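You operate a simulated robot arm through the tools that you are given. There is no shell and no other tool. Be economical: measure what you need, move in short steps, check, and stop when the job is done.

You are at the controls of a simulated two-armed robot. One attempt, no reset.

Task
Hold the pump drip pan on the trolley top steady with one hand and put the black bolt from the shelf under the grey bench in it with the other.

It is judged by the outcome, as a careful person would: the job done as asked, and still so three seconds after it is handed in. It fails if anything else is knocked over, pushed out of place, dropped, spilled or broken.

Robot
Two 7-joint arms with two-finger parallel grippers on one trunk, on a base that drives. Base frame: it is fixed to the floor where the robot stands at the start and does not move with it; the origin is under the middle of the robot, x ahead of it, y to its left, z up. Readings come in mm, degrees, newtons and seconds.
The left shoulder is at the start at [50, 168, 932], the right one opposite. With the tool pointing down near the work surface each hand reaches from about 100 to 600 mm from the robot's upright axis, wherever it stands, measured 20 degrees to its own side. Places, roughly: black bolt (5x4x9 cm) [500, 100, 400]; pump drip pan [1000, -3250, 750]. Payload 1.57 kg a hand.
Tool frame (each hand has its own): the origin (TCP) lies between the finger pads and is the grasp point; the fingertips stand 30 mm ahead of it; z points along the fingers, y is the line along which they close. Largest opening 80 mm; finger width 17, thickness 12; the body of the gripper, 40 by 82 mm, starts 80 mm behind the TCP.
Orientation is told as [roll, pitch, yaw] about the base's x, y, z axes, in that order, counted from this pose: with the fingers straight down and closing along the base's y, the tool's x points along the base's -x, its y along +y and its z along -z.

Tools
- The arms move only by the tool apply_moves. It takes "left_steps", "right_steps" or both (then of equal length, played together; a hand with none holds still); each is a list of rows, each a list of 3 entries, a list of its own where there are three numbers: the turn, a rotation vector about the base's x, y, z in degrees, then the shift along the base's x, y, z in mm, then the closure in counts, from 0 (fully open) to 255 (shut). In form: [[[rx, ry, rz], [dx, dy, dz], grip], ...]. A call has 1 to 20 rows; each row is the pose to reach, as a shift and turn from the pose commanded when the call began. A row lasts 0.2 s, in which the tool goes at most 50 mm and 8.6 degrees; a call with a longer step from one row to the next is refused whole, and so is a gripper value outside its range. A pose out of reach is approached as far as the arm can. The call stops where the force on the tool passes 40 N (or 10 N more than at its start, if that is more) or the arm is blocked; 0.2 s more then pass. Each finger travels about 45 mm/s and halts on what it meets, pressing with about 34 N; the grip force reading is that of the motor and also rises with nothing between the fingers. The clock runs only during rows and for 0.2 s after the last one: add rows that repeat a pose to give the fingers time. It gives the time, the measured TCP pose, the force on the tool (base axes), the opening and the grip force at its end, in the units of the frame above (readings bear some noise), with the torque about the TCP (base axes, N m) and any sound that the robot's microphone picked up.
- Cameras (640 x 400 px; columns grow to the right, rows downward): "scene" is now at [88.1, 26.8, 1098.9]; the picture's right is [0.53, -0.85, 0.00], its down [-0.79, -0.49, -0.36] and it looks along [0.31, 0.19, -0.93] (base axes); focal length 272 px, centre (320, 200). "left" rides on the left gripper at [72, 6, -122] in its tool frame; the picture's right is [-0.09, 1.00, 0.00], its down [-0.84, -0.08, -0.54] and it looks along [-0.54, -0.05, 0.84] (tool axes); focal length 238 px, centre (320, 200). "right" rides on the right gripper at [72, -7, -122] in its tool frame; the picture's right is [0.09, 1.00, 0.00], its down [-0.84, 0.08, -0.54] and it looks along [-0.54, 0.05, 0.84] (tool axes); focal length 238 px, centre (320, 200). There is no depth. A picture from a camera that has moved, and an enlarged one, comes with that camera's place and axes in the base frame and with its lens.
- snapshot(camera): a new picture of that camera. It takes no simulated time.
- raise_lower(by): slides the trunk up (or, below 0, down) by that many mm; the arms and the scene camera ride with it, the base frame stays. It gives what a move gives, with no picture.
- steer(legs): drives the robot by 1 to 6 legs, each [ahead, left, turn to the left] in mm, mm and degrees, along the robot's own axes; the way and the turn of a leg run together, so that a leg with both is an arc; at most 1500 mm and 180 degrees a leg. The arms and the cameras ride along, it lands a little off, and it stops where it bumps. It gives what a move gives.
- head_to(pan, tilt): turns the head with the scene camera to pan (to the left, within 80 degrees either way) and tilt (down, from -29 to 69), counted from straight ahead of the robot. It gives what a move gives.
- enlarge(camera, box): a new picture of the part [left, top, right, bottom] of that camera's present view, enlarged. It takes no simulated time.
- close_job(): hands the job in; it is judged then, once.

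Go step by step. Nothing tells you exact positions but the pictures and the camera data: compare them with the known pose of the tool, close in by small moves and look again before you grip or let go. The budget is 120 turns and 108 pictures, counting those below and the enlarged ones. Unless the task says otherwise, let go and move clear before handing in, and close with one line.

The tools are called as name(argument=value, ...) on one line, values as JSON. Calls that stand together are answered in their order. apply_moves: Moves the arms, as the interface text tells. Its arguments: {"type":"object","properties":{"left_steps":{"type":"array","items":{"type":"array"}},"right_steps":{"type":"array","items":{"type":"array"}}},"required":[]} The other tools are called the same way: raise_lower (by) slides the trunk up or down; steer (legs) drives the base; head_to (pan, tilt) turns the head that bears the scene camera; snapshot (camera) takes a picture; enlarge (camera, box) takes an enlarged picture of a part of a camera's view; close_job () hands the job in.

At the start:

```text
time: 0.0
left_tcp_pos: [266.6, 222.4, 613.2]
left_tool_rot: [0.0, 0.0, 0.0]
left_wrist_force: [-0.6, 0.2, 0.6]
left_moment: [-0.02, 0.0, 0.01]
left_width: 80.3
left_finger_force: 0.1
right_tcp_pos: [281.3, -43.9, 596.2]
right_tool_rot: [0.0, 0.0, 0.0]
right_wrist_force: [-1.3, 0.3, 0.3]
right_moment: [0.0, 0.02, 0.02]
right_width: 80.0
right_finger_force: 0.0
trunk travel left (down, up): [-100.0, 343.0]
robot x, y, heading: [2.2, -4.2, 0.1]
head pan, tilt: [31.9, 68.8]
```

scene: 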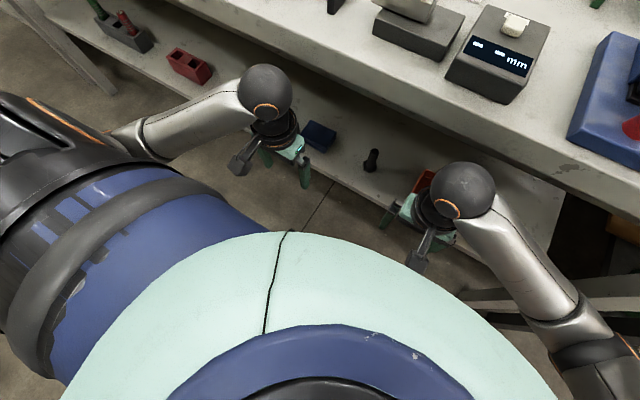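
right: 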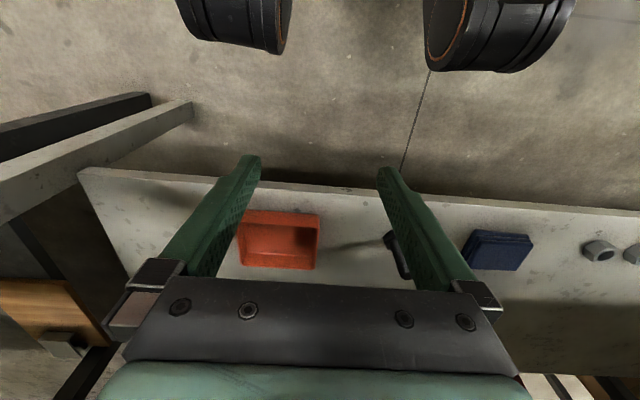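
left: 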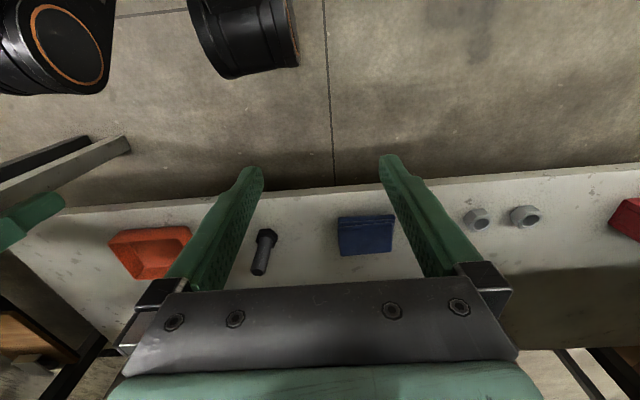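

The bolt seems to be on the shelf at around [500, 100, 400], between the red tray and the blue box. I'll look closer before reaching.

enlarge(camera="scene", box=[270, 90, 470, 215])

enlarge(camera="left", box=[200, 190, 360, 290])

```text
3.20 times, centred on (370, 152) of scene
camera zoom: at [88.1, 26.8, 1098.9], right [0.53, -0.85, 0.0], down [-0.79, -0.49, -0.36], along [0.31, 0.19, -0.93], focal length 870 px, centre (160, 352)
```

zoom: 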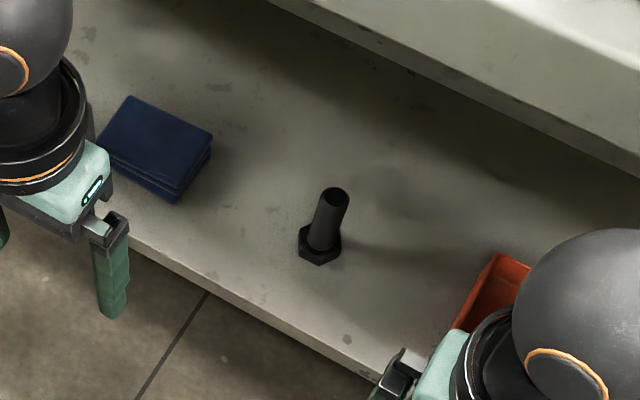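

```text
4.00 times, centred on (280, 240) of left
camera zoom: at [196.4, 229.3, 733.8], right [0.09, 1.0, 0.0], down [0.84, -0.08, 0.54], along [0.54, -0.05, -0.84], focal length 953 px, centre (480, 40)
```

zoom: 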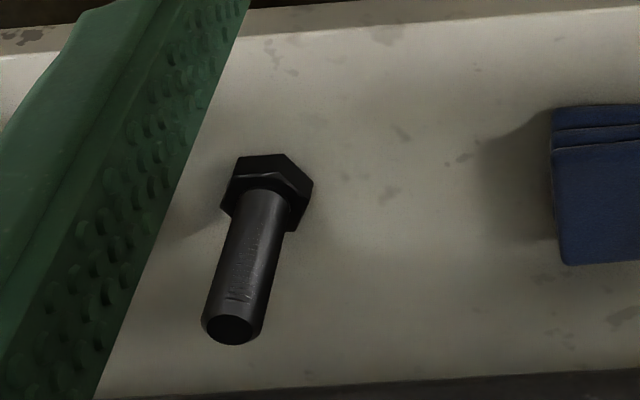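

The bolt stands upright on its head with the shank up, and the bench top overhangs the shelf. I need to know the height and edge of the bench top, so I'll turn the head toward it.

head_to(pan=10, tilt=50)

snapshot(camera="scene")

```text
time: 0.8
left_tcp_pos: [266.5, 222.7, 613.1]
left_tool_rot: [0.1, 0.0, 0.0]
left_wrist_force: [-0.3, 0.8, 0.0]
left_moment: [-0.02, -0.02, 0.0]
left_width: 80.2
left_finger_force: 0.1
right_tcp_pos: [280.8, -43.5, 596.6]
right_tool_rot: [0.0, -0.1, 0.0]
right_wrist_force: [-0.2, -0.4, 0.1]
right_moment: [-0.02, 0.04, 0.02]
right_width: 79.7
right_finger_force: 0.0
trunk travel left (down, up): [-100.0, 343.0]
robot x, y, heading: [2.0, 2.9, -0.1]
head pan, tilt: [10.0, 50.0]
```

```text
102 pictures are left
camera scene: at [116.4, 10.7, 1120.8], right [0.17, -0.98, 0.0], down [-0.75, -0.13, -0.64], along [0.63, 0.11, -0.77], focal length 272 px, centre (320, 200)
```

scene: 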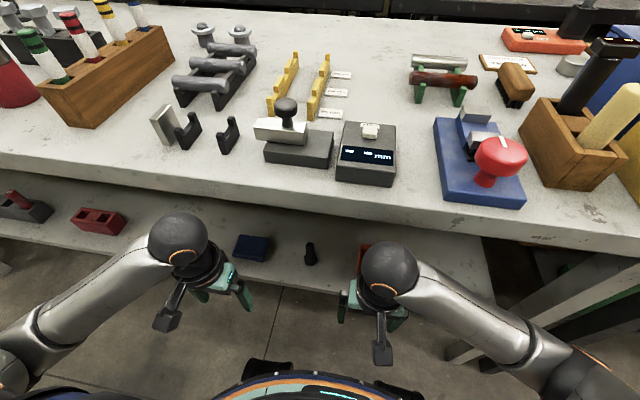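

The bench overhang hides the shelf, its lip being near x≈370–410 with the underside around z≈730–790, and the bolt is about 100 mm inside. I'll bring the left hand in tilted forward 45°, to a stand-off point short of the bolt.

apply_moves(left_steps=[[[0, -7.5, 0], [10, -20, -13], 0], [[0, -15, 0], [30, -42, -28], 0], [[0, -22.5, 0], [55, -64, -43], 0], [[0, -30, 0], [80, -86, -56], 0], [[0, -37.5, 0], [105, -106, -68], 0], [[0, -45, 0], [130, -122, -78], 0], [[0, -45, 0], [130, -122, -78], 0]])

snapshot(camera="left")

snapshot(camera="scene")

```text
time: 2.5
left_tcp_pos: [397.1, 99.5, 535.4]
left_tool_rot: [0.0, -45.2, -0.1]
left_wrist_force: [0.1, 0.8, 0.3]
left_moment: [-0.03, -0.02, 0.0]
left_width: 80.1
left_finger_force: 0.0
right_tcp_pos: [279.7, -44.1, 597.1]
right_tool_rot: [-0.1, 0.0, -0.1]
right_wrist_force: [-0.4, 0.2, -0.1]
right_moment: [-0.02, 0.01, -0.01]
right_width: 79.9
right_finger_force: 0.0
trunk travel left (down, up): [-100.0, 343.0]
robot x, y, heading: [2.6, 1.5, 0.4]
head pan, tilt: [10.0, 50.0]
```

```text
101 pictures are left
camera left: at [261.6, 107.0, 569.0], right [0.06, 1.0, 0.07], down [0.21, -0.08, 0.98], along [0.98, -0.05, -0.21], focal length 238 px, centre (320, 200)
```

left: 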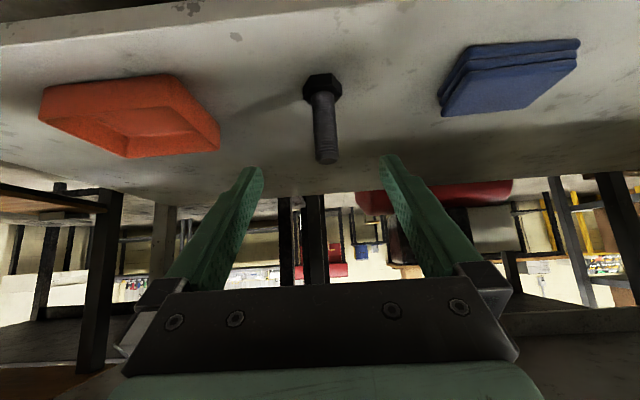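

```text
100 pictures are left
camera scene: at [116.4, 10.7, 1120.8], right [0.17, -0.98, 0.0], down [-0.75, -0.13, -0.64], along [0.63, 0.11, -0.77], focal length 272 px, centre (320, 200)
```

scene: 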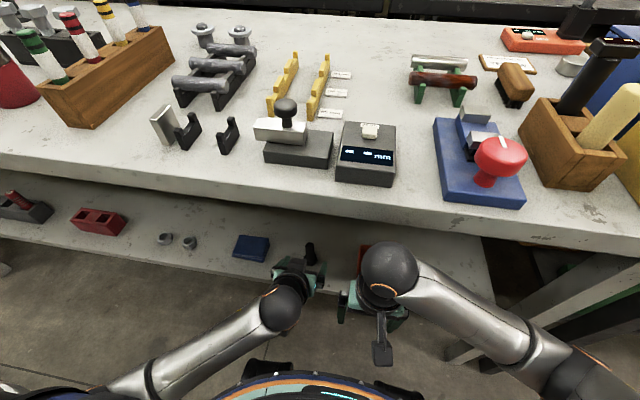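

The bolt sits centred between the fingers, at about [474, 104], with its shank end near z≈488. I'll advance partway and check again.

apply_moves(left_steps=[[[0, 0, 0], [15, 3, -15], 0], [[0, 0, 0], [35, 4, -35], 0], [[0, 0, 0], [52, 4, -52], 0], [[0, 0, 0], [52, 4, -52], 0]])

snapshot(camera="left")

enlarge(camera="scene", box=[240, 210, 400, 310])

```text
time: 3.5
left_tcp_pos: [448.8, 103.6, 482.8]
left_tool_rot: [0.1, -45.0, -0.1]
left_wrist_force: [-0.2, 0.1, 0.6]
left_moment: [0.02, 0.0, 0.03]
left_width: 79.8
left_finger_force: 0.0
right_tcp_pos: [280.0, -44.7, 597.9]
right_tool_rot: [0.1, 0.0, 0.1]
right_wrist_force: [-0.3, 0.1, 0.3]
right_moment: [-0.01, 0.0, -0.01]
right_width: 80.0
right_finger_force: 0.1
trunk travel left (down, up): [-100.0, 343.0]
robot x, y, heading: [-0.1, -1.6, 0.0]
head pan, tilt: [10.0, 50.0]
```

```text
99 pictures are left
camera left: at [313.1, 110.2, 517.2], right [0.06, 1.0, 0.07], down [0.21, -0.08, 0.97], along [0.98, -0.05, -0.21], focal length 238 px, centre (320, 200)
```

left: 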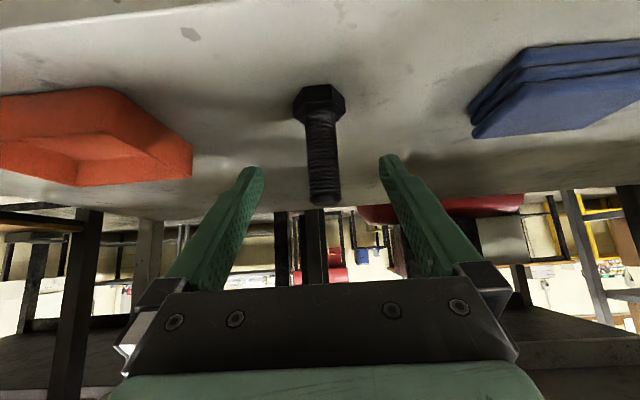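

```text
4.00 times, centred on (320, 260) of scene
camera zoom: at [116.4, 10.7, 1120.8], right [0.17, -0.98, 0.0], down [-0.75, -0.13, -0.64], along [0.63, 0.11, -0.77], focal length 1088 px, centre (320, -40)
```

zoom: 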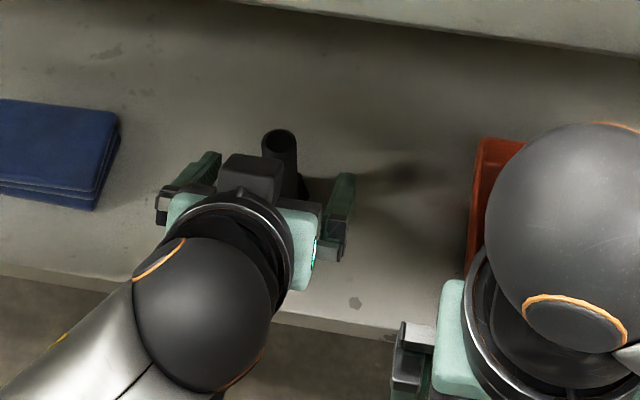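

Triangulating the two views puts the shank at x≈476, y≈105 with its end at z≈484, so I'll go in another 25 mm along the tool axis. Then I'll close the fingers.

apply_moves(left_steps=[[[0, 0, 0], [13, 1, -13], 0], [[0, 0, 0], [26, 1, -25], 0], [[0, 0, 0], [26, 1, -25], 0]])

snapshot(camera="left")

```text
time: 4.2
left_tcp_pos: [475.7, 104.4, 457.6]
left_tool_rot: [0.0, -45.0, 0.2]
left_wrist_force: [0.6, -0.1, 0.2]
left_moment: [-0.03, -0.01, -0.01]
left_width: 79.8
left_finger_force: 0.0
right_tcp_pos: [280.8, -44.9, 596.7]
right_tool_rot: [0.0, 0.0, -0.2]
right_wrist_force: [1.0, -0.9, -0.4]
right_moment: [-0.02, 0.04, 0.03]
right_width: 79.8
right_finger_force: 0.0
trunk travel left (down, up): [-100.0, 343.0]
robot x, y, heading: [0.9, 1.0, -0.1]
head pan, tilt: [10.0, 50.0]
```

```text
97 pictures are left
camera left: at [339.3, 110.7, 492.8], right [0.06, 1.0, 0.06], down [0.21, -0.08, 0.97], along [0.98, -0.05, -0.21], focal length 238 px, centre (320, 200)
```

left: 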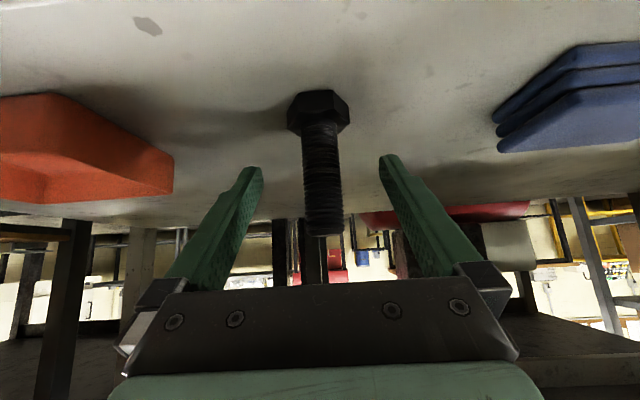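

The TCP (pixel ~320, 191) falls mid-shank, well centred. I'll close the fingers now.

apply_moves(left_steps=[[[0, 0, 0], [0, 0, 0], 255], [[0, 0, 0], [0, 0, 0], 255], [[0, 0, 0], [0, 0, 0], 255], [[0, 0, 0], [0, 0, 0], 255], [[0, 0, 0], [0, 0, 0], 255], [[0, 0, 0], [0, 0, 0], 255]])

snapshot(camera="left")

```text
time: 5.7
left_tcp_pos: [474.6, 103.7, 459.1]
left_tool_rot: [0.0, -44.9, 0.1]
left_wrist_force: [0.4, 0.2, 1.3]
left_moment: [0.23, 0.07, 0.05]
left_width: 23.2
left_finger_force: 33.9
right_tcp_pos: [279.4, -44.5, 596.7]
right_tool_rot: [0.0, 0.1, 0.1]
right_wrist_force: [0.3, 0.1, 0.3]
right_moment: [-0.02, 0.03, 0.01]
right_width: 79.9
right_finger_force: 0.0
trunk travel left (down, up): [-100.0, 343.0]
robot x, y, heading: [-2.7, -2.5, -0.1]
head pan, tilt: [10.0, 50.0]
```

```text
96 pictures are left
camera left: at [339.0, 110.7, 492.8], right [0.06, 1.0, 0.07], down [0.21, -0.08, 0.97], along [0.98, -0.05, -0.21], focal length 238 px, centre (320, 200)
```

left: 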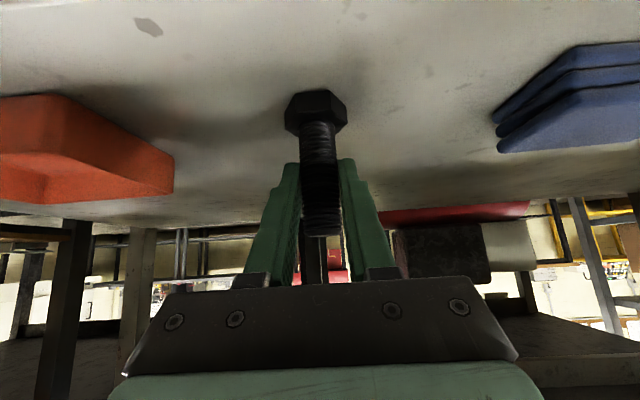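

The grip holds at 23 mm and 34 N. I'll lift 30 mm, then pull straight back out from under the bench.

apply_moves(left_steps=[[[0, 0, 0], [0, 0, 15], 255], [[0, 0, 0], [0, 0, 35], 255], [[0, 0, 0], [-25, 0, 45], 255], [[0, 0, 0], [-60, 5, 55], 255], [[0, 0, 0], [-95, 20, 70], 255], [[0, 0, 0], [-130, 40, 85], 255], [[0, 0, 0], [-165, 60, 100], 255], [[0, 0, 0], [-190, 80, 110], 255], [[0, 0, 0], [-190, 80, 110], 255]])

snapshot(camera="left")

head_to(pan=-70, tilt=25)

snapshot(camera="scene")

```text
time: 7.2
left_tcp_pos: [323.8, 187.7, 509.7]
left_tool_rot: [6.1, -40.6, -1.9]
left_wrist_force: [-8.8, 0.4, 14.6]
left_moment: [-0.27, 2.25, -0.26]
left_width: 22.6
left_finger_force: 33.9
right_tcp_pos: [280.5, -44.2, 598.2]
right_tool_rot: [0.0, 0.0, 0.0]
right_wrist_force: [-0.2, 0.6, 0.4]
right_moment: [0.01, -0.01, -0.04]
right_width: 80.0
right_finger_force: 0.1
trunk travel left (down, up): [-100.0, 343.0]
robot x, y, heading: [0.4, 0.4, -0.1]
head pan, tilt: [10.0, 50.0]
stopped in row 7 (left hand): the force on the tool passed its limit (the readings are from after the stop); the commanded pose is now the measured one
```

```text
95 pictures are left
camera left: at [190.9, 184.8, 553.5], right [0.03, 0.99, 0.14], down [0.28, -0.14, 0.95], along [0.96, 0.01, -0.29], focal length 238 px, centre (320, 200)
```

left: 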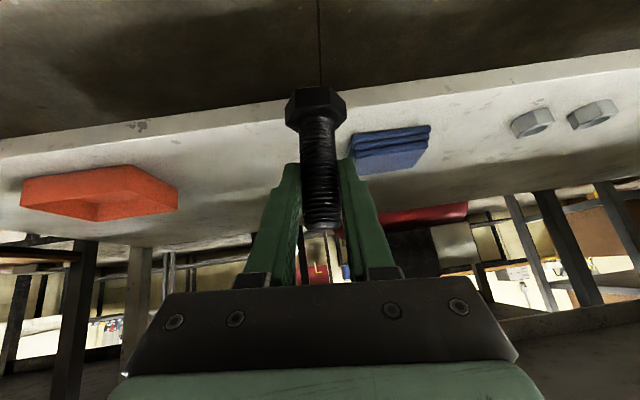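

```text
time: 8.8
left_tcp_pos: [325.2, 186.8, 509.9]
left_tool_rot: [6.1, -41.1, -2.1]
left_wrist_force: [-11.7, 3.1, 21.9]
left_moment: [-0.21, 3.27, -0.36]
left_width: 22.7
left_finger_force: 33.9
right_tcp_pos: [280.2, -43.1, 596.4]
right_tool_rot: [0.0, 0.0, 0.0]
right_wrist_force: [0.1, -0.5, 0.1]
right_moment: [0.0, -0.02, 0.01]
right_width: 80.2
right_finger_force: 0.1
trunk travel left (down, up): [-100.0, 343.0]
robot x, y, heading: [1.8, -0.5, -0.2]
head pan, tilt: [-70.0, 25.0]
```

```text
94 pictures are left
camera scene: at [71.2, -89.6, 1158.4], right [-0.94, -0.34, 0.0], down [-0.14, 0.4, -0.91], along [0.31, -0.85, -0.42], focal length 272 px, centre (320, 200)
```

scene: 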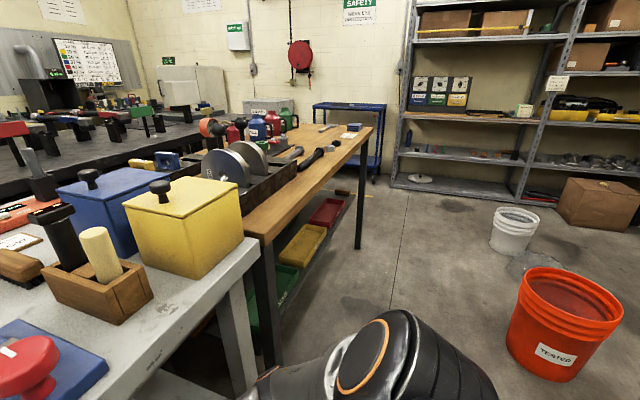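

The seventh row stopped on force, and about 25 N remains on the left hand with the bolt already clear of the shelf. I'll look at the left arm to find the contact.

head_to(pan=40, tilt=65)

snapshot(camera="scene")

snapshot(camera="right")

```text
time: 10.6
left_tcp_pos: [325.6, 185.1, 510.6]
left_tool_rot: [6.1, -41.0, -2.0]
left_wrist_force: [0.2, 0.6, 22.4]
left_moment: [-0.31, 3.65, -0.03]
left_width: 23.0
left_finger_force: 33.8
right_tcp_pos: [280.5, -44.2, 597.2]
right_tool_rot: [0.0, 0.0, 0.1]
right_wrist_force: [0.3, -0.6, 0.3]
right_moment: [0.06, -0.02, -0.01]
right_width: 79.9
right_finger_force: 0.1
trunk travel left (down, up): [-100.0, 343.0]
robot x, y, heading: [0.3, 1.7, 0.0]
head pan, tilt: [40.0, 65.0]
```

```text
93 pictures are left
camera scene: at [86.6, 35.9, 1102.9], right [0.64, -0.77, 0.0], down [-0.69, -0.58, -0.42], along [0.32, 0.27, -0.91], focal length 272 px, centre (320, 200)
```

scene: 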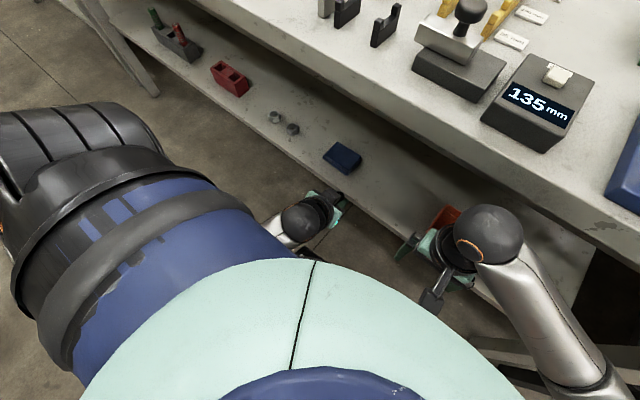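

```text
92 pictures are left
camera right: at [209.8, -49.8, 718.3], right [-0.09, 1.0, 0.0], down [0.84, 0.08, 0.54], along [0.54, 0.05, -0.84], focal length 238 px, centre (320, 200)
```

right: 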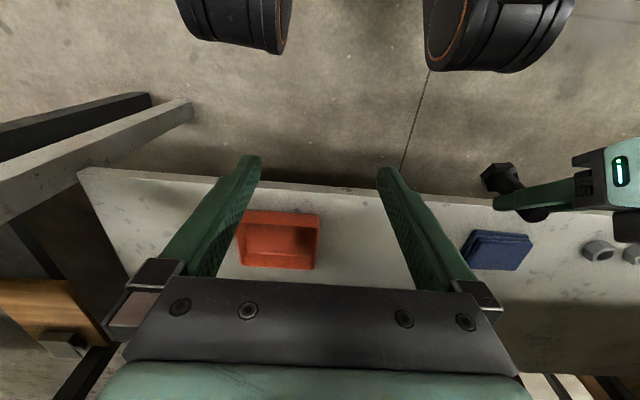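

Nothing in the surroundings touches the hand; the folded forearm is probably pressing against the robot's own trunk. I'll ease the hand forward a little.

apply_moves(left_steps=[[[0, 0, 0], [15, 0, 0], 255], [[0, 0, 0], [30, 0, 5], 255], [[0, 0, 0], [30, 0, 5], 255]])

snapshot(camera="left")

```text
time: 11.4
left_tcp_pos: [355.5, 186.0, 512.2]
left_tool_rot: [6.0, -40.8, -1.9]
left_wrist_force: [0.1, -0.5, -4.2]
left_moment: [0.01, 0.05, 0.03]
left_width: 23.5
left_finger_force: 33.7
right_tcp_pos: [281.0, -43.9, 596.8]
right_tool_rot: [0.0, -0.1, -0.1]
right_wrist_force: [-0.5, -0.2, -0.1]
right_moment: [0.01, 0.0, -0.01]
right_width: 80.0
right_finger_force: 0.0
trunk travel left (down, up): [-100.0, 343.0]
robot x, y, heading: [-2.1, -1.8, 0.1]
head pan, tilt: [40.0, 65.0]
```

```text
91 pictures are left
camera left: at [222.4, 183.7, 556.6], right [0.03, 0.99, 0.14], down [0.28, -0.14, 0.95], along [0.96, 0.01, -0.28], focal length 238 px, centre (320, 200)
```

left: 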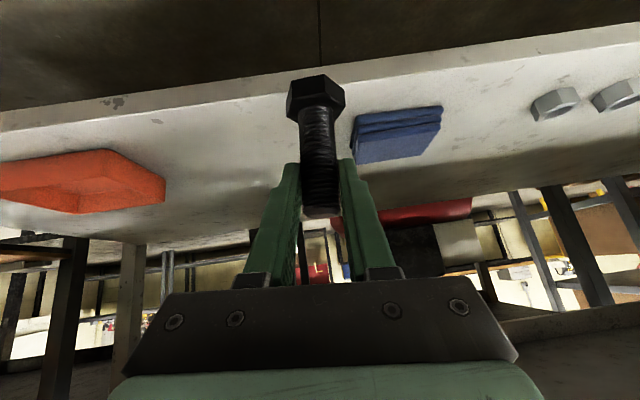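

The hand is free again and carries the bolt's weight (~4 N). I'll back away from the bench slightly, then bring the hand upright into the tidy starting pose.

steer(legs=[[-100, 0, 0]])

apply_moves(left_steps=[[[0, 8, 0], [0, 5, 10], 255], [[0, 16, 0], [-5, 10, 25], 255], [[0, 24, 0], [-15, 15, 40], 255], [[0, 32, 0], [-30, 25, 60], 255], [[0, 40, 0], [-50, 35, 80], 255], [[0, 40, 0], [-65, 38, 100], 255], [[0, 40, 0], [-65, 38, 100], 255]])

snapshot(camera="left")

head_to(pan=-80, tilt=40)

snapshot(camera="scene")

```text
time: 12.6
left_tcp_pos: [254.6, 186.1, 514.3]
left_tool_rot: [6.0, -40.9, -1.7]
left_wrist_force: [-0.8, 0.8, -3.8]
left_moment: [-0.01, 0.0, -0.01]
left_width: 23.0
left_finger_force: 33.9
right_tcp_pos: [179.7, -44.3, 597.4]
right_tool_rot: [0.0, -0.1, 0.1]
right_wrist_force: [-0.2, -0.5, 0.2]
right_moment: [0.0, 0.02, -0.01]
right_width: 80.0
right_finger_force: 0.1
trunk travel left (down, up): [-100.0, 343.0]
robot x, y, heading: [-100.2, 0.1, 0.0]
head pan, tilt: [40.0, 65.0]
```

```text
time: 13.8
left_tcp_pos: [202.6, 330.7, 585.0]
left_tool_rot: [23.6, -1.0, -3.3]
left_wrist_force: [-0.2, 0.5, -3.4]
left_moment: [-0.06, -0.08, -0.02]
left_width: 23.1
left_finger_force: 33.9
left hand out of reach, approached as far as the arm can: row 5, 6
right_tcp_pos: [180.8, -42.8, 596.8]
right_tool_rot: [0.0, 0.0, 0.2]
right_wrist_force: [0.7, 0.2, 0.4]
right_moment: [-0.01, -0.02, 0.01]
right_width: 79.7
right_finger_force: 0.1
trunk travel left (down, up): [-100.0, 343.0]
robot x, y, heading: [-103.2, -0.7, 0.1]
head pan, tilt: [40.0, 65.0]
stopped in row 6 (left hand): the arm was blocked; the commanded pose is now the measured one
```

```text
90 pictures are left
camera left: at [127.3, 292.5, 697.0], right [0.13, 0.91, 0.4], down [0.81, -0.33, 0.48], along [0.57, 0.26, -0.78], focal length 238 px, centre (320, 200)
```

left: 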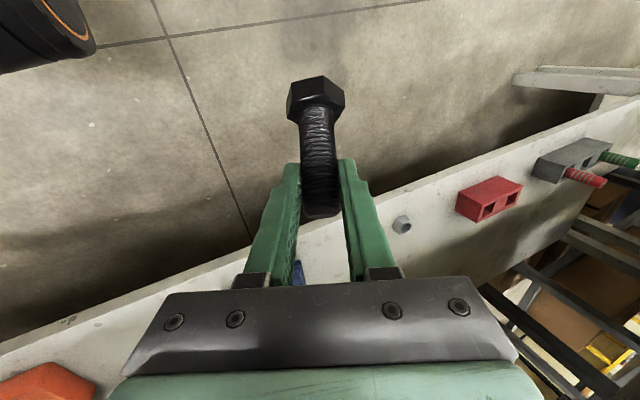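

```text
time: 15.8
left_tcp_pos: [202.6, 331.3, 586.0]
left_tool_rot: [23.7, -1.2, -3.1]
left_wrist_force: [-0.1, 1.3, -4.0]
left_moment: [-0.04, -0.09, 0.01]
left_width: 22.9
left_finger_force: 33.6
right_tcp_pos: [180.9, -43.2, 596.9]
right_tool_rot: [0.0, 0.1, 0.2]
right_wrist_force: [-0.4, 0.3, 0.1]
right_moment: [-0.03, -0.01, 0.01]
right_width: 79.7
right_finger_force: 0.0
trunk travel left (down, up): [-100.0, 343.0]
robot x, y, heading: [-100.5, 1.2, 0.1]
head pan, tilt: [-80.0, 40.0]
```

```text
89 pictures are left
camera scene: at [-44.7, -86.1, 1135.0], right [-0.98, -0.18, 0.0], down [-0.11, 0.63, -0.77], along [0.14, -0.75, -0.64], focal length 272 px, centre (320, 200)
```

scene: 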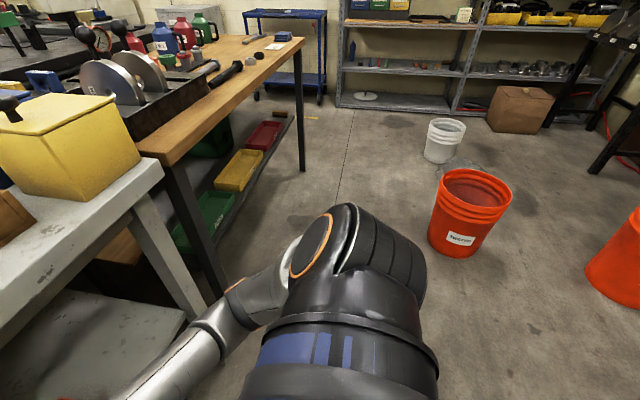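

The hand is free with the bolt held. The trolley is the blue one, its near side at y≈-3140 and x≈500–1280; orange bucket at (-576,-1137), wooden bench front at x≈350. I'll strafe right down the aisle at x≈-60.

steer(legs=[[35, -600, 0], [0, -700, 0]])

snapshot(camera="scene")

snapshot(camera="left")

```text
time: 22.7
left_tcp_pos: [236.2, -980.7, 585.7]
left_tool_rot: [23.6, -1.2, -3.5]
left_wrist_force: [-0.1, 0.3, -2.6]
left_moment: [-0.06, -0.07, -0.02]
left_width: 23.0
left_finger_force: 33.9
right_tcp_pos: [211.6, -1354.2, 597.5]
right_tool_rot: [0.1, 0.0, -0.2]
right_wrist_force: [-0.5, 0.2, 0.6]
right_moment: [0.0, 0.0, 0.01]
right_width: 80.1
right_finger_force: 0.1
trunk travel left (down, up): [-100.0, 343.0]
robot x, y, heading: [-71.6, -1312.6, -0.1]
head pan, tilt: [-80.0, 40.0]
```

```text
88 pictures are left
camera scene: at [-14.1, -1396.6, 1135.0], right [-0.99, -0.17, 0.0], down [-0.11, 0.63, -0.77], along [0.13, -0.75, -0.64], focal length 272 px, centre (320, 200)
```

scene: 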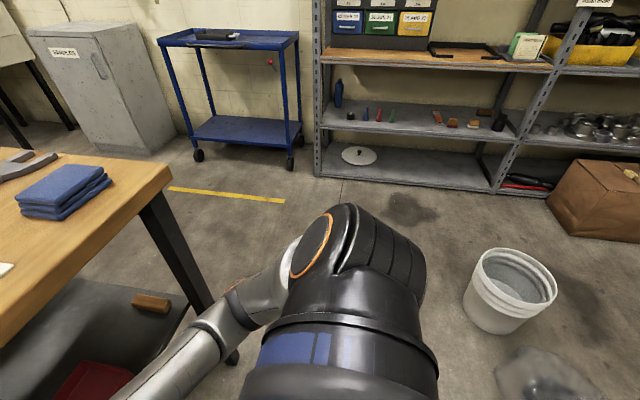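

```text
87 pictures are left
camera left: at [160.1, -1018.8, 697.2], right [0.14, 0.91, 0.4], down [0.81, -0.34, 0.48], along [0.57, 0.26, -0.78], focal length 238 px, centre (320, 200)
```

left: 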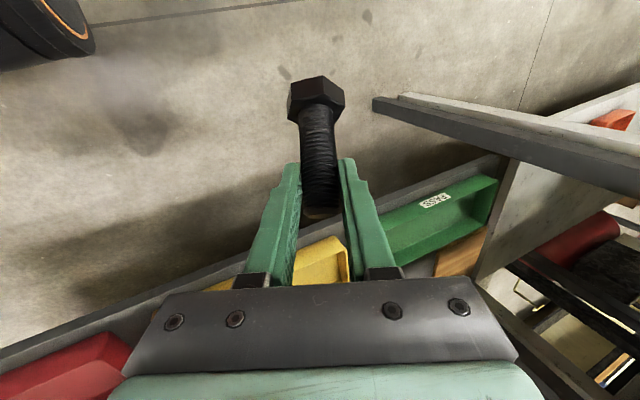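

The trolley is clear to see, with the dark pan on its top at roughly (1000, -3230). I'll go past the wooden bench's end, turn right to face it and slide left in front of it.

steer(legs=[[0, -1050, 0], [0, 0, -90], [0, 950, 0]])

head_to(pan=0, tilt=30)

snapshot(camera="scene")

```text
time: 36.4
left_tcp_pos: [1202.5, -2647.8, 585.9]
left_tool_rot: [23.6, -1.2, -92.9]
left_wrist_force: [-0.2, 0.4, -4.5]
left_moment: [-0.05, 0.03, -0.01]
left_width: 23.2
left_finger_force: 34.2
right_tcp_pos: [826.5, -2626.1, 596.5]
right_tool_rot: [0.0, 0.1, -89.6]
right_wrist_force: [0.3, -0.7, -0.1]
right_moment: [0.03, -0.01, 0.0]
right_width: 79.8
right_finger_force: 0.0
trunk travel left (down, up): [-100.0, 343.0]
robot x, y, heading: [868.9, -2343.6, -89.5]
head pan, tilt: [-80.0, 40.0]
```

```text
time: 37.9
left_tcp_pos: [1200.2, -2648.1, 586.3]
left_tool_rot: [23.6, -1.1, -92.9]
left_wrist_force: [-0.3, 0.0, -2.8]
left_moment: [-0.06, 0.08, 0.02]
left_width: 22.9
left_finger_force: 34.2
right_tcp_pos: [825.8, -2626.9, 597.3]
right_tool_rot: [-0.1, -0.1, -89.6]
right_wrist_force: [0.4, 0.1, -0.5]
right_moment: [-0.03, -0.02, 0.0]
right_width: 80.0
right_finger_force: 0.1
trunk travel left (down, up): [-100.0, 343.0]
robot x, y, heading: [868.3, -2347.1, -89.5]
head pan, tilt: [0.0, 30.0]
```

```text
86 pictures are left
camera scene: at [870.6, -2478.9, 1150.3], right [-1.0, -0.01, 0.0], down [0.0, 0.5, -0.87], along [0.01, -0.87, -0.5], focal length 272 px, centre (320, 200)
```

scene: 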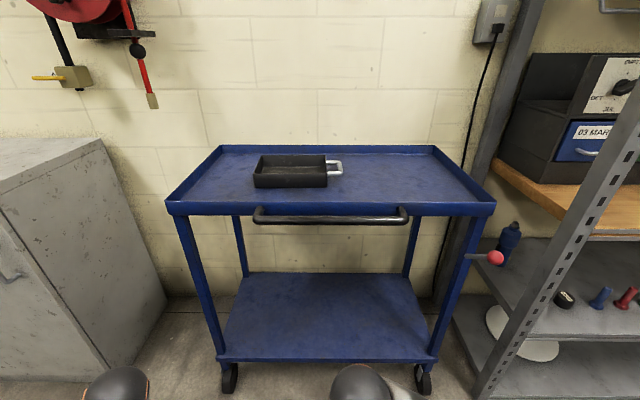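

The pan is a black box of about 220×140×50 mm on the tray with a pale loop handle on its right, near (968, -3295), tray rim at z≈808. I'll raise the trunk so both hands clear the rim, then drive closer.

raise_lower(by=335)

steer(legs=[[250, 50, 0]])

head_to(pan=0, tilt=50)

snapshot(camera="scene")

snapshot(camera="right")

snapshot(camera="left")

```text
time: 41.2
left_tcp_pos: [1201.4, -2647.5, 920.0]
left_tool_rot: [23.7, -1.0, -92.8]
left_wrist_force: [0.1, 0.9, -2.8]
left_moment: [-0.04, 0.06, 0.01]
left_width: 22.9
left_finger_force: 34.3
right_tcp_pos: [826.6, -2627.4, 932.4]
right_tool_rot: [0.0, 0.0, -89.7]
right_wrist_force: [0.3, 0.2, 0.2]
right_moment: [0.01, 0.01, -0.01]
right_width: 80.1
right_finger_force: 0.1
trunk travel left (down, up): [-435.0, 8.0]
robot x, y, heading: [868.8, -2346.7, -89.4]
head pan, tilt: [0.0, 30.0]
```

```text
time: 43.0
left_tcp_pos: [1254.8, -2893.5, 920.9]
left_tool_rot: [23.8, -1.0, -92.6]
left_wrist_force: [0.3, -0.6, -4.1]
left_moment: [-0.07, 0.06, 0.05]
left_width: 23.1
left_finger_force: 33.7
right_tcp_pos: [879.8, -2875.9, 932.1]
right_tool_rot: [-0.1, 0.1, -89.3]
right_wrist_force: [-0.5, -0.6, -0.2]
right_moment: [-0.02, 0.02, 0.05]
right_width: 80.0
right_finger_force: 0.0
trunk travel left (down, up): [-435.0, 8.0]
robot x, y, heading: [921.2, -2591.4, -89.4]
head pan, tilt: [0.0, 30.0]
```

```text
time: 43.9
left_tcp_pos: [1254.6, -2893.3, 921.0]
left_tool_rot: [23.7, -1.1, -92.6]
left_wrist_force: [-0.8, -0.2, -3.4]
left_moment: [-0.09, 0.06, -0.01]
left_width: 23.0
left_finger_force: 33.9
right_tcp_pos: [879.3, -2875.2, 931.6]
right_tool_rot: [0.0, 0.0, -89.3]
right_wrist_force: [0.1, 0.0, -0.3]
right_moment: [0.02, -0.01, -0.01]
right_width: 79.9
right_finger_force: 0.0
trunk travel left (down, up): [-435.0, 8.0]
robot x, y, heading: [918.7, -2595.4, -89.3]
head pan, tilt: [0.0, 50.0]
```

```text
85 pictures are left
camera scene: at [922.0, -2712.9, 1455.9], right [-1.0, -0.01, 0.0], down [-0.01, 0.77, -0.64], along [0.01, -0.64, -0.77], focal length 272 px, centre (320, 200)
```

scene: 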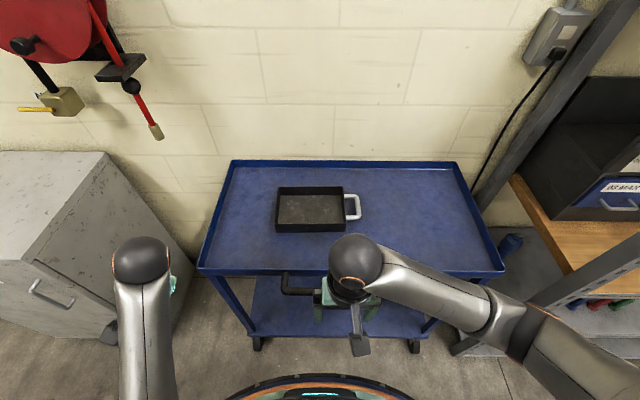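

```text
84 pictures are left
camera right: at [872.7, -2801.4, 1053.2], right [0.99, 0.1, 0.0], down [0.09, -0.84, 0.54], along [0.06, -0.54, -0.84], focal length 238 px, centre (320, 200)
```

right: 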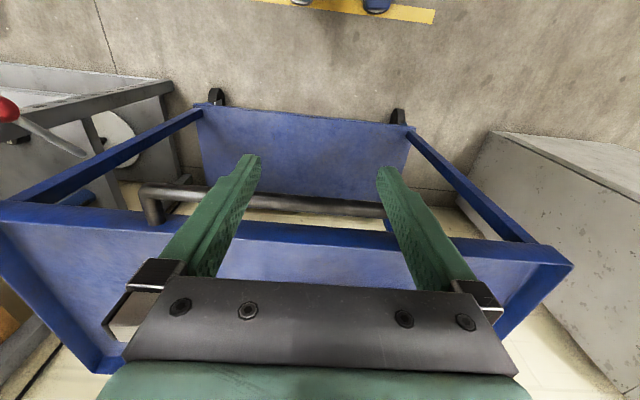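

```text
83 pictures are left
camera left: at [1215.5, -2816.9, 1032.2], right [0.91, -0.13, 0.4], down [-0.33, -0.81, 0.48], along [0.27, -0.57, -0.78], focal length 238 px, centre (320, 200)
```

left: 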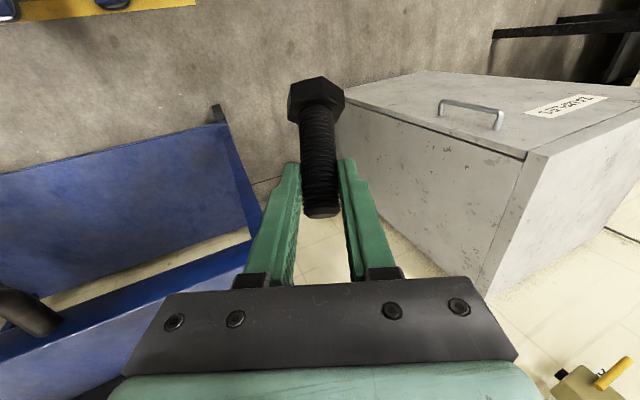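

I'll enlarge the pan for precise measurement and to understand the handle.

enlarge(camera="scene", box=[240, 160, 400, 260])

```text
4.00 times, centred on (320, 210) of scene
camera zoom: at [922.0, -2712.9, 1455.9], right [-1.0, -0.01, 0.0], down [-0.01, 0.77, -0.64], along [0.01, -0.64, -0.77], focal length 1088 px, centre (320, 160)
```

zoom: 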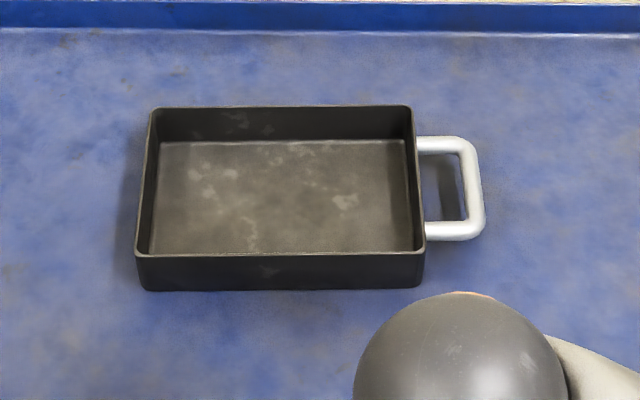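

The pan spans x≈863–1047, y≈-3122 to -3253, rim z≈867 and base ≈819, with a U handle on its right. I'll move 60 mm closer and turn the right hand so its fingers close along y, ready to pinch the near wall at its right end.

steer(legs=[[60, 0, 0]])

apply_moves(right_steps=[[[0, 0, 8], [0, -5, 5], 0], [[0, 0, 16], [0, -10, 10], 0], [[0, 0, 24], [0, -20, 20], 0], [[0, 0, 32], [0, -30, 30], 0], [[0, 0, 40], [0, -40, 40], 0], [[0, 0, 48], [0, -50, 40], 0], [[0, 0, 56], [0, -60, 40], 0], [[0, 0, 64], [0, -70, 40], 0], [[0, 0, 72], [0, -80, 40], 0], [[0, 0, 80], [0, -90, 40], 0], [[0, 0, 88], [0, -100, 40], 0], [[0, 0, 89], [0, -100, 40], 0]])

snapshot(camera="right")

snapshot(camera="scene")

```text
time: 44.8
left_tcp_pos: [1254.1, -2951.9, 919.7]
left_tool_rot: [23.7, -1.2, -92.5]
left_wrist_force: [0.5, 0.4, -3.0]
left_moment: [-0.08, 0.09, 0.0]
left_width: 22.8
left_finger_force: 33.6
right_tcp_pos: [879.8, -2934.0, 932.0]
right_tool_rot: [0.0, 0.1, -89.3]
right_wrist_force: [-0.5, -0.9, -0.5]
right_moment: [0.02, -0.02, 0.01]
right_width: 80.1
right_finger_force: 0.1
trunk travel left (down, up): [-435.0, 8.0]
robot x, y, heading: [920.6, -2650.7, -89.4]
head pan, tilt: [0.0, 50.0]
```

```text
time: 47.4
left_tcp_pos: [1255.4, -2952.4, 920.3]
left_tool_rot: [23.7, -1.0, -92.5]
left_wrist_force: [0.4, -1.4, -3.8]
left_moment: [-0.07, 0.07, 0.04]
left_width: 22.8
left_finger_force: 34.6
right_tcp_pos: [879.4, -3032.4, 972.2]
right_tool_rot: [0.1, -0.1, -0.1]
right_wrist_force: [-0.3, 1.0, 1.2]
right_moment: [0.02, -0.01, -0.01]
right_width: 80.1
right_finger_force: 0.2
trunk travel left (down, up): [-435.0, 8.0]
robot x, y, heading: [922.4, -2652.2, -89.5]
head pan, tilt: [0.0, 50.0]
```

```text
81 pictures are left
camera right: at [808.7, -3038.5, 1092.5], right [-0.09, 1.0, 0.0], down [0.84, 0.08, 0.54], along [0.54, 0.05, -0.84], focal length 238 px, centre (320, 200)
```

right: 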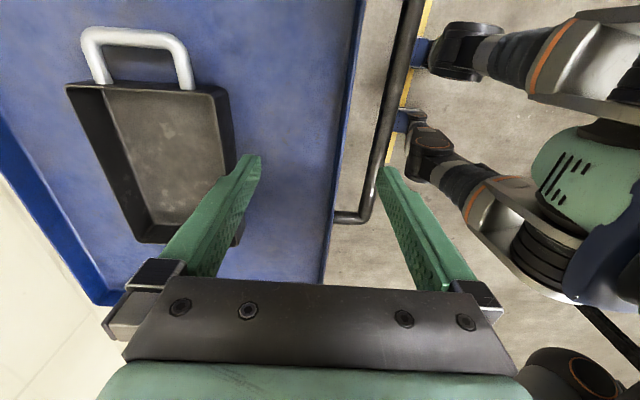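

```text
80 pictures are left
camera scene: at [922.8, -2771.8, 1455.8], right [-1.0, -0.01, 0.0], down [-0.01, 0.77, -0.64], along [0.01, -0.64, -0.77], focal length 272 px, centre (320, 200)
```

scene: 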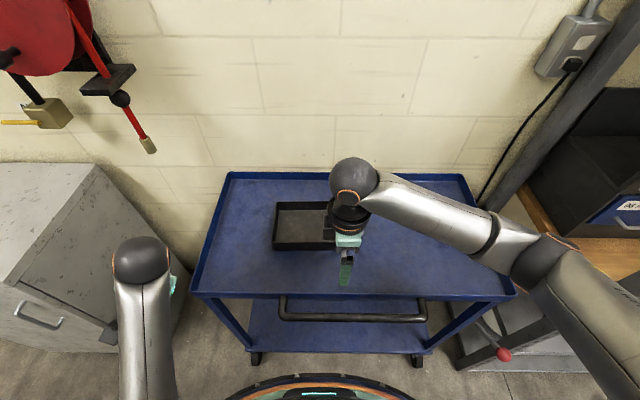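

The right hand is turned properly. The near wall's rim is around y≈-3120, so I'll bring the open fingers astride it, still above the rim.

apply_moves(right_steps=[[[0, 0, 0], [5, -35, 0], 0], [[0, 0, 0], [9, -70, 0], 0], [[0, 0, 0], [9, -89, -20], 0], [[0, 0, 0], [9, -89, -45], 0], [[0, 0, 0], [9, -89, -55], 0], [[0, 0, 0], [9, -89, -55], 0]])

snapshot(camera="right")

enlarge(camera="scene", box=[240, 160, 400, 260])

```text
time: 48.8
left_tcp_pos: [1255.4, -2951.5, 920.3]
left_tool_rot: [23.7, -1.0, -92.5]
left_wrist_force: [1.2, -0.3, -2.6]
left_moment: [-0.05, 0.01, 0.02]
left_width: 23.0
left_finger_force: 34.2
right_tcp_pos: [888.2, -3123.8, 917.2]
right_tool_rot: [0.0, 0.0, -0.2]
right_wrist_force: [-1.4, -0.2, -0.6]
right_moment: [0.01, -0.02, -0.04]
right_width: 80.1
right_finger_force: 0.1
trunk travel left (down, up): [-435.0, 8.0]
robot x, y, heading: [920.7, -2649.8, -89.4]
head pan, tilt: [0.0, 50.0]
```

```text
79 pictures are left
camera right: at [817.7, -3127.7, 1038.2], right [-0.09, 1.0, 0.0], down [0.84, 0.07, 0.54], along [0.54, 0.05, -0.84], focal length 238 px, centre (320, 200)
```

right: 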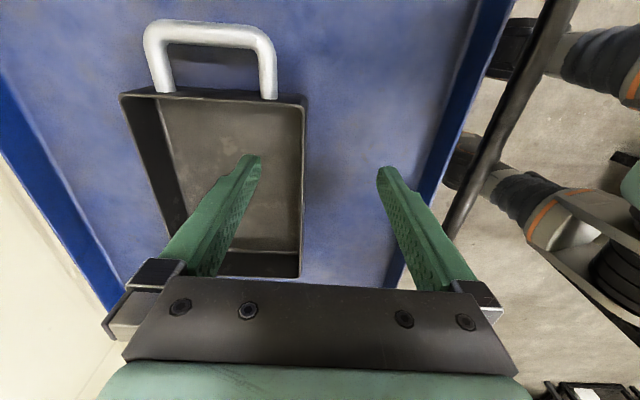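

```text
4.00 times, centred on (320, 210) of scene
camera zoom: at [922.8, -2771.9, 1455.8], right [-1.0, -0.01, 0.0], down [-0.01, 0.77, -0.64], along [0.01, -0.64, -0.77], focal length 1088 px, centre (320, 160)
```

zoom: 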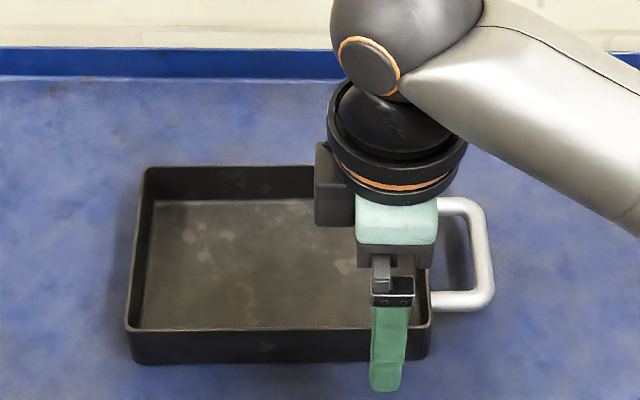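

Checking against the known fingertip position, the near wall is at y≈-3134 with the rim at z≈850. I'll shift 10 mm to centre it and lower until the tips are just below the rim.

apply_moves(right_steps=[[[0, 0, 0], [2, -11, 0], 0], [[0, 0, 0], [2, -11, -20], 0], [[0, 0, 0], [2, -11, -42], 0], [[0, 0, 0], [2, -11, -42], 0]])

snapshot(camera="right")

enlarge(camera="scene", box=[240, 160, 400, 260])

```text
time: 49.8
left_tcp_pos: [1254.2, -2951.6, 920.7]
left_tool_rot: [23.7, -1.0, -92.6]
left_wrist_force: [0.2, 0.7, -4.2]
left_moment: [-0.08, 0.08, 0.03]
left_width: 23.1
left_finger_force: 33.7
right_tcp_pos: [891.5, -3132.7, 875.7]
right_tool_rot: [0.0, -0.1, -0.2]
right_wrist_force: [0.0, 0.3, 0.5]
right_moment: [0.02, -0.01, 0.01]
right_width: 80.2
right_finger_force: 0.0
trunk travel left (down, up): [-435.0, 8.0]
robot x, y, heading: [921.7, -2651.6, -89.6]
head pan, tilt: [0.0, 50.0]
```

```text
77 pictures are left
camera right: at [820.0, -3138.8, 996.0], right [-0.09, 1.0, 0.0], down [0.84, 0.07, 0.54], along [0.54, 0.05, -0.84], focal length 238 px, centre (320, 200)
```

right: 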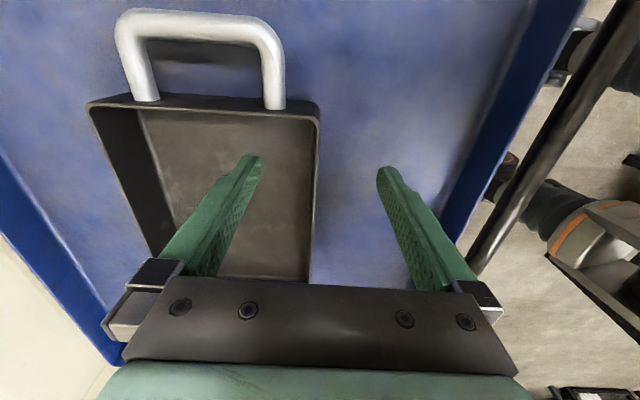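

```text
4.00 times, centred on (320, 210) of scene
camera zoom: at [922.7, -2771.8, 1455.8], right [-1.0, -0.01, 0.0], down [-0.01, 0.77, -0.64], along [0.01, -0.64, -0.77], focal length 1088 px, centre (320, 160)
```

zoom: 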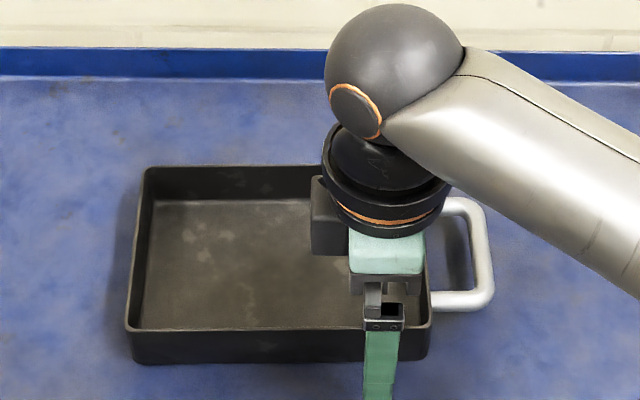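

The rim is at z≈845 and the wall is nearly central between the fingers. I'll lower 25 mm more (tips about 25 mm below the rim, clear of the tray) and close onto the wall.

apply_moves(right_steps=[[[0, 0, 0], [0, -2, -12], 0], [[0, 0, 0], [0, -2, -25], 0], [[0, 0, 0], [0, -2, -25], 0]])

apply_moves(right_steps=[[[0, 0, 0], [0, 0, 0], 120], [[0, 0, 0], [0, 0, 0], 170], [[0, 0, 0], [0, 0, 0], 170], [[0, 0, 0], [0, 0, 0], 170]])

snapshot(camera="right")

```text
time: 50.6
left_tcp_pos: [1254.8, -2951.2, 919.8]
left_tool_rot: [23.7, -1.1, -92.5]
left_wrist_force: [-0.1, -0.7, -3.3]
left_moment: [-0.05, 0.08, 0.0]
left_width: 23.1
left_finger_force: 33.6
right_tcp_pos: [890.9, -3135.7, 851.0]
right_tool_rot: [-0.1, 0.0, -0.3]
right_wrist_force: [-0.2, 0.2, 0.2]
right_moment: [-0.01, 0.0, -0.02]
right_width: 80.2
right_finger_force: 0.1
trunk travel left (down, up): [-435.0, 8.0]
robot x, y, heading: [917.6, -2647.0, -89.1]
head pan, tilt: [0.0, 50.0]
```

```text
time: 51.6
left_tcp_pos: [1254.6, -2952.7, 920.3]
left_tool_rot: [23.7, -1.2, -92.5]
left_wrist_force: [0.0, 0.1, -3.6]
left_moment: [-0.01, 0.06, 0.0]
left_width: 23.1
left_finger_force: 33.8
right_tcp_pos: [892.1, -3135.1, 851.1]
right_tool_rot: [-0.1, 0.0, -0.3]
right_wrist_force: [-0.5, 0.4, -0.7]
right_moment: [0.02, 0.01, -0.02]
right_width: 26.6
right_finger_force: 0.0
trunk travel left (down, up): [-435.0, 8.0]
robot x, y, heading: [919.9, -2654.6, -89.3]
head pan, tilt: [0.0, 50.0]
```

```text
75 pictures are left
camera right: at [820.5, -3140.2, 971.4], right [-0.09, 1.0, 0.0], down [0.84, 0.07, 0.54], along [0.54, 0.05, -0.84], focal length 238 px, centre (320, 200)
```

right: 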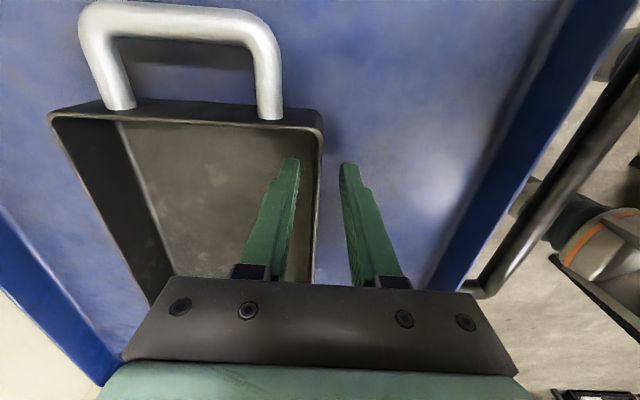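

The wall lies centrally between the fingers. I'll close fully.

apply_moves(right_steps=[[[0, 0, 0], [0, 0, 0], 200], [[0, 0, 0], [0, 0, 0], 225], [[0, 0, 0], [0, 0, 0], 255], [[0, 0, 0], [0, 0, 0], 255], [[0, 0, 0], [0, 0, 0], 255]])

snapshot(camera="right")

enlarge(camera="scene", box=[240, 160, 400, 260])

```text
time: 52.8
left_tcp_pos: [1254.4, -2952.1, 920.7]
left_tool_rot: [23.7, -1.0, -92.6]
left_wrist_force: [0.5, 0.1, -3.8]
left_moment: [-0.05, 0.03, 0.01]
left_width: 22.9
left_finger_force: 34.1
right_tcp_pos: [891.2, -3135.7, 852.0]
right_tool_rot: [-0.1, 0.0, -0.2]
right_wrist_force: [0.9, -0.1, 0.7]
right_moment: [0.0, -0.02, 0.07]
right_width: 2.6
right_finger_force: 24.0
trunk travel left (down, up): [-435.0, 8.0]
robot x, y, heading: [922.9, -2654.4, -89.1]
head pan, tilt: [0.0, 50.0]
```

```text
74 pictures are left
camera right: at [820.6, -3140.2, 971.4], right [-0.09, 1.0, 0.0], down [0.84, 0.07, 0.54], along [0.54, 0.05, -0.84], focal length 238 px, centre (320, 200)
```

right: 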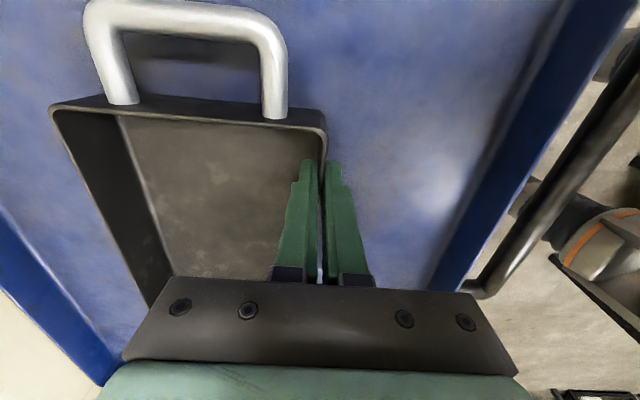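

```text
4.00 times, centred on (320, 210) of scene
camera zoom: at [922.8, -2771.9, 1455.8], right [-1.0, -0.01, 0.0], down [-0.01, 0.77, -0.64], along [0.01, -0.64, -0.77], focal length 1088 px, centre (320, 160)
```

zoom: 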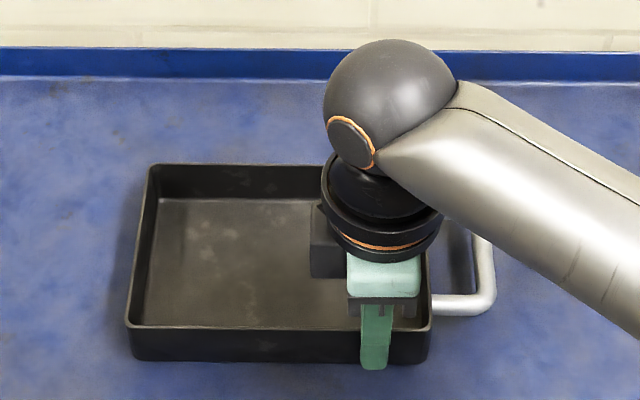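

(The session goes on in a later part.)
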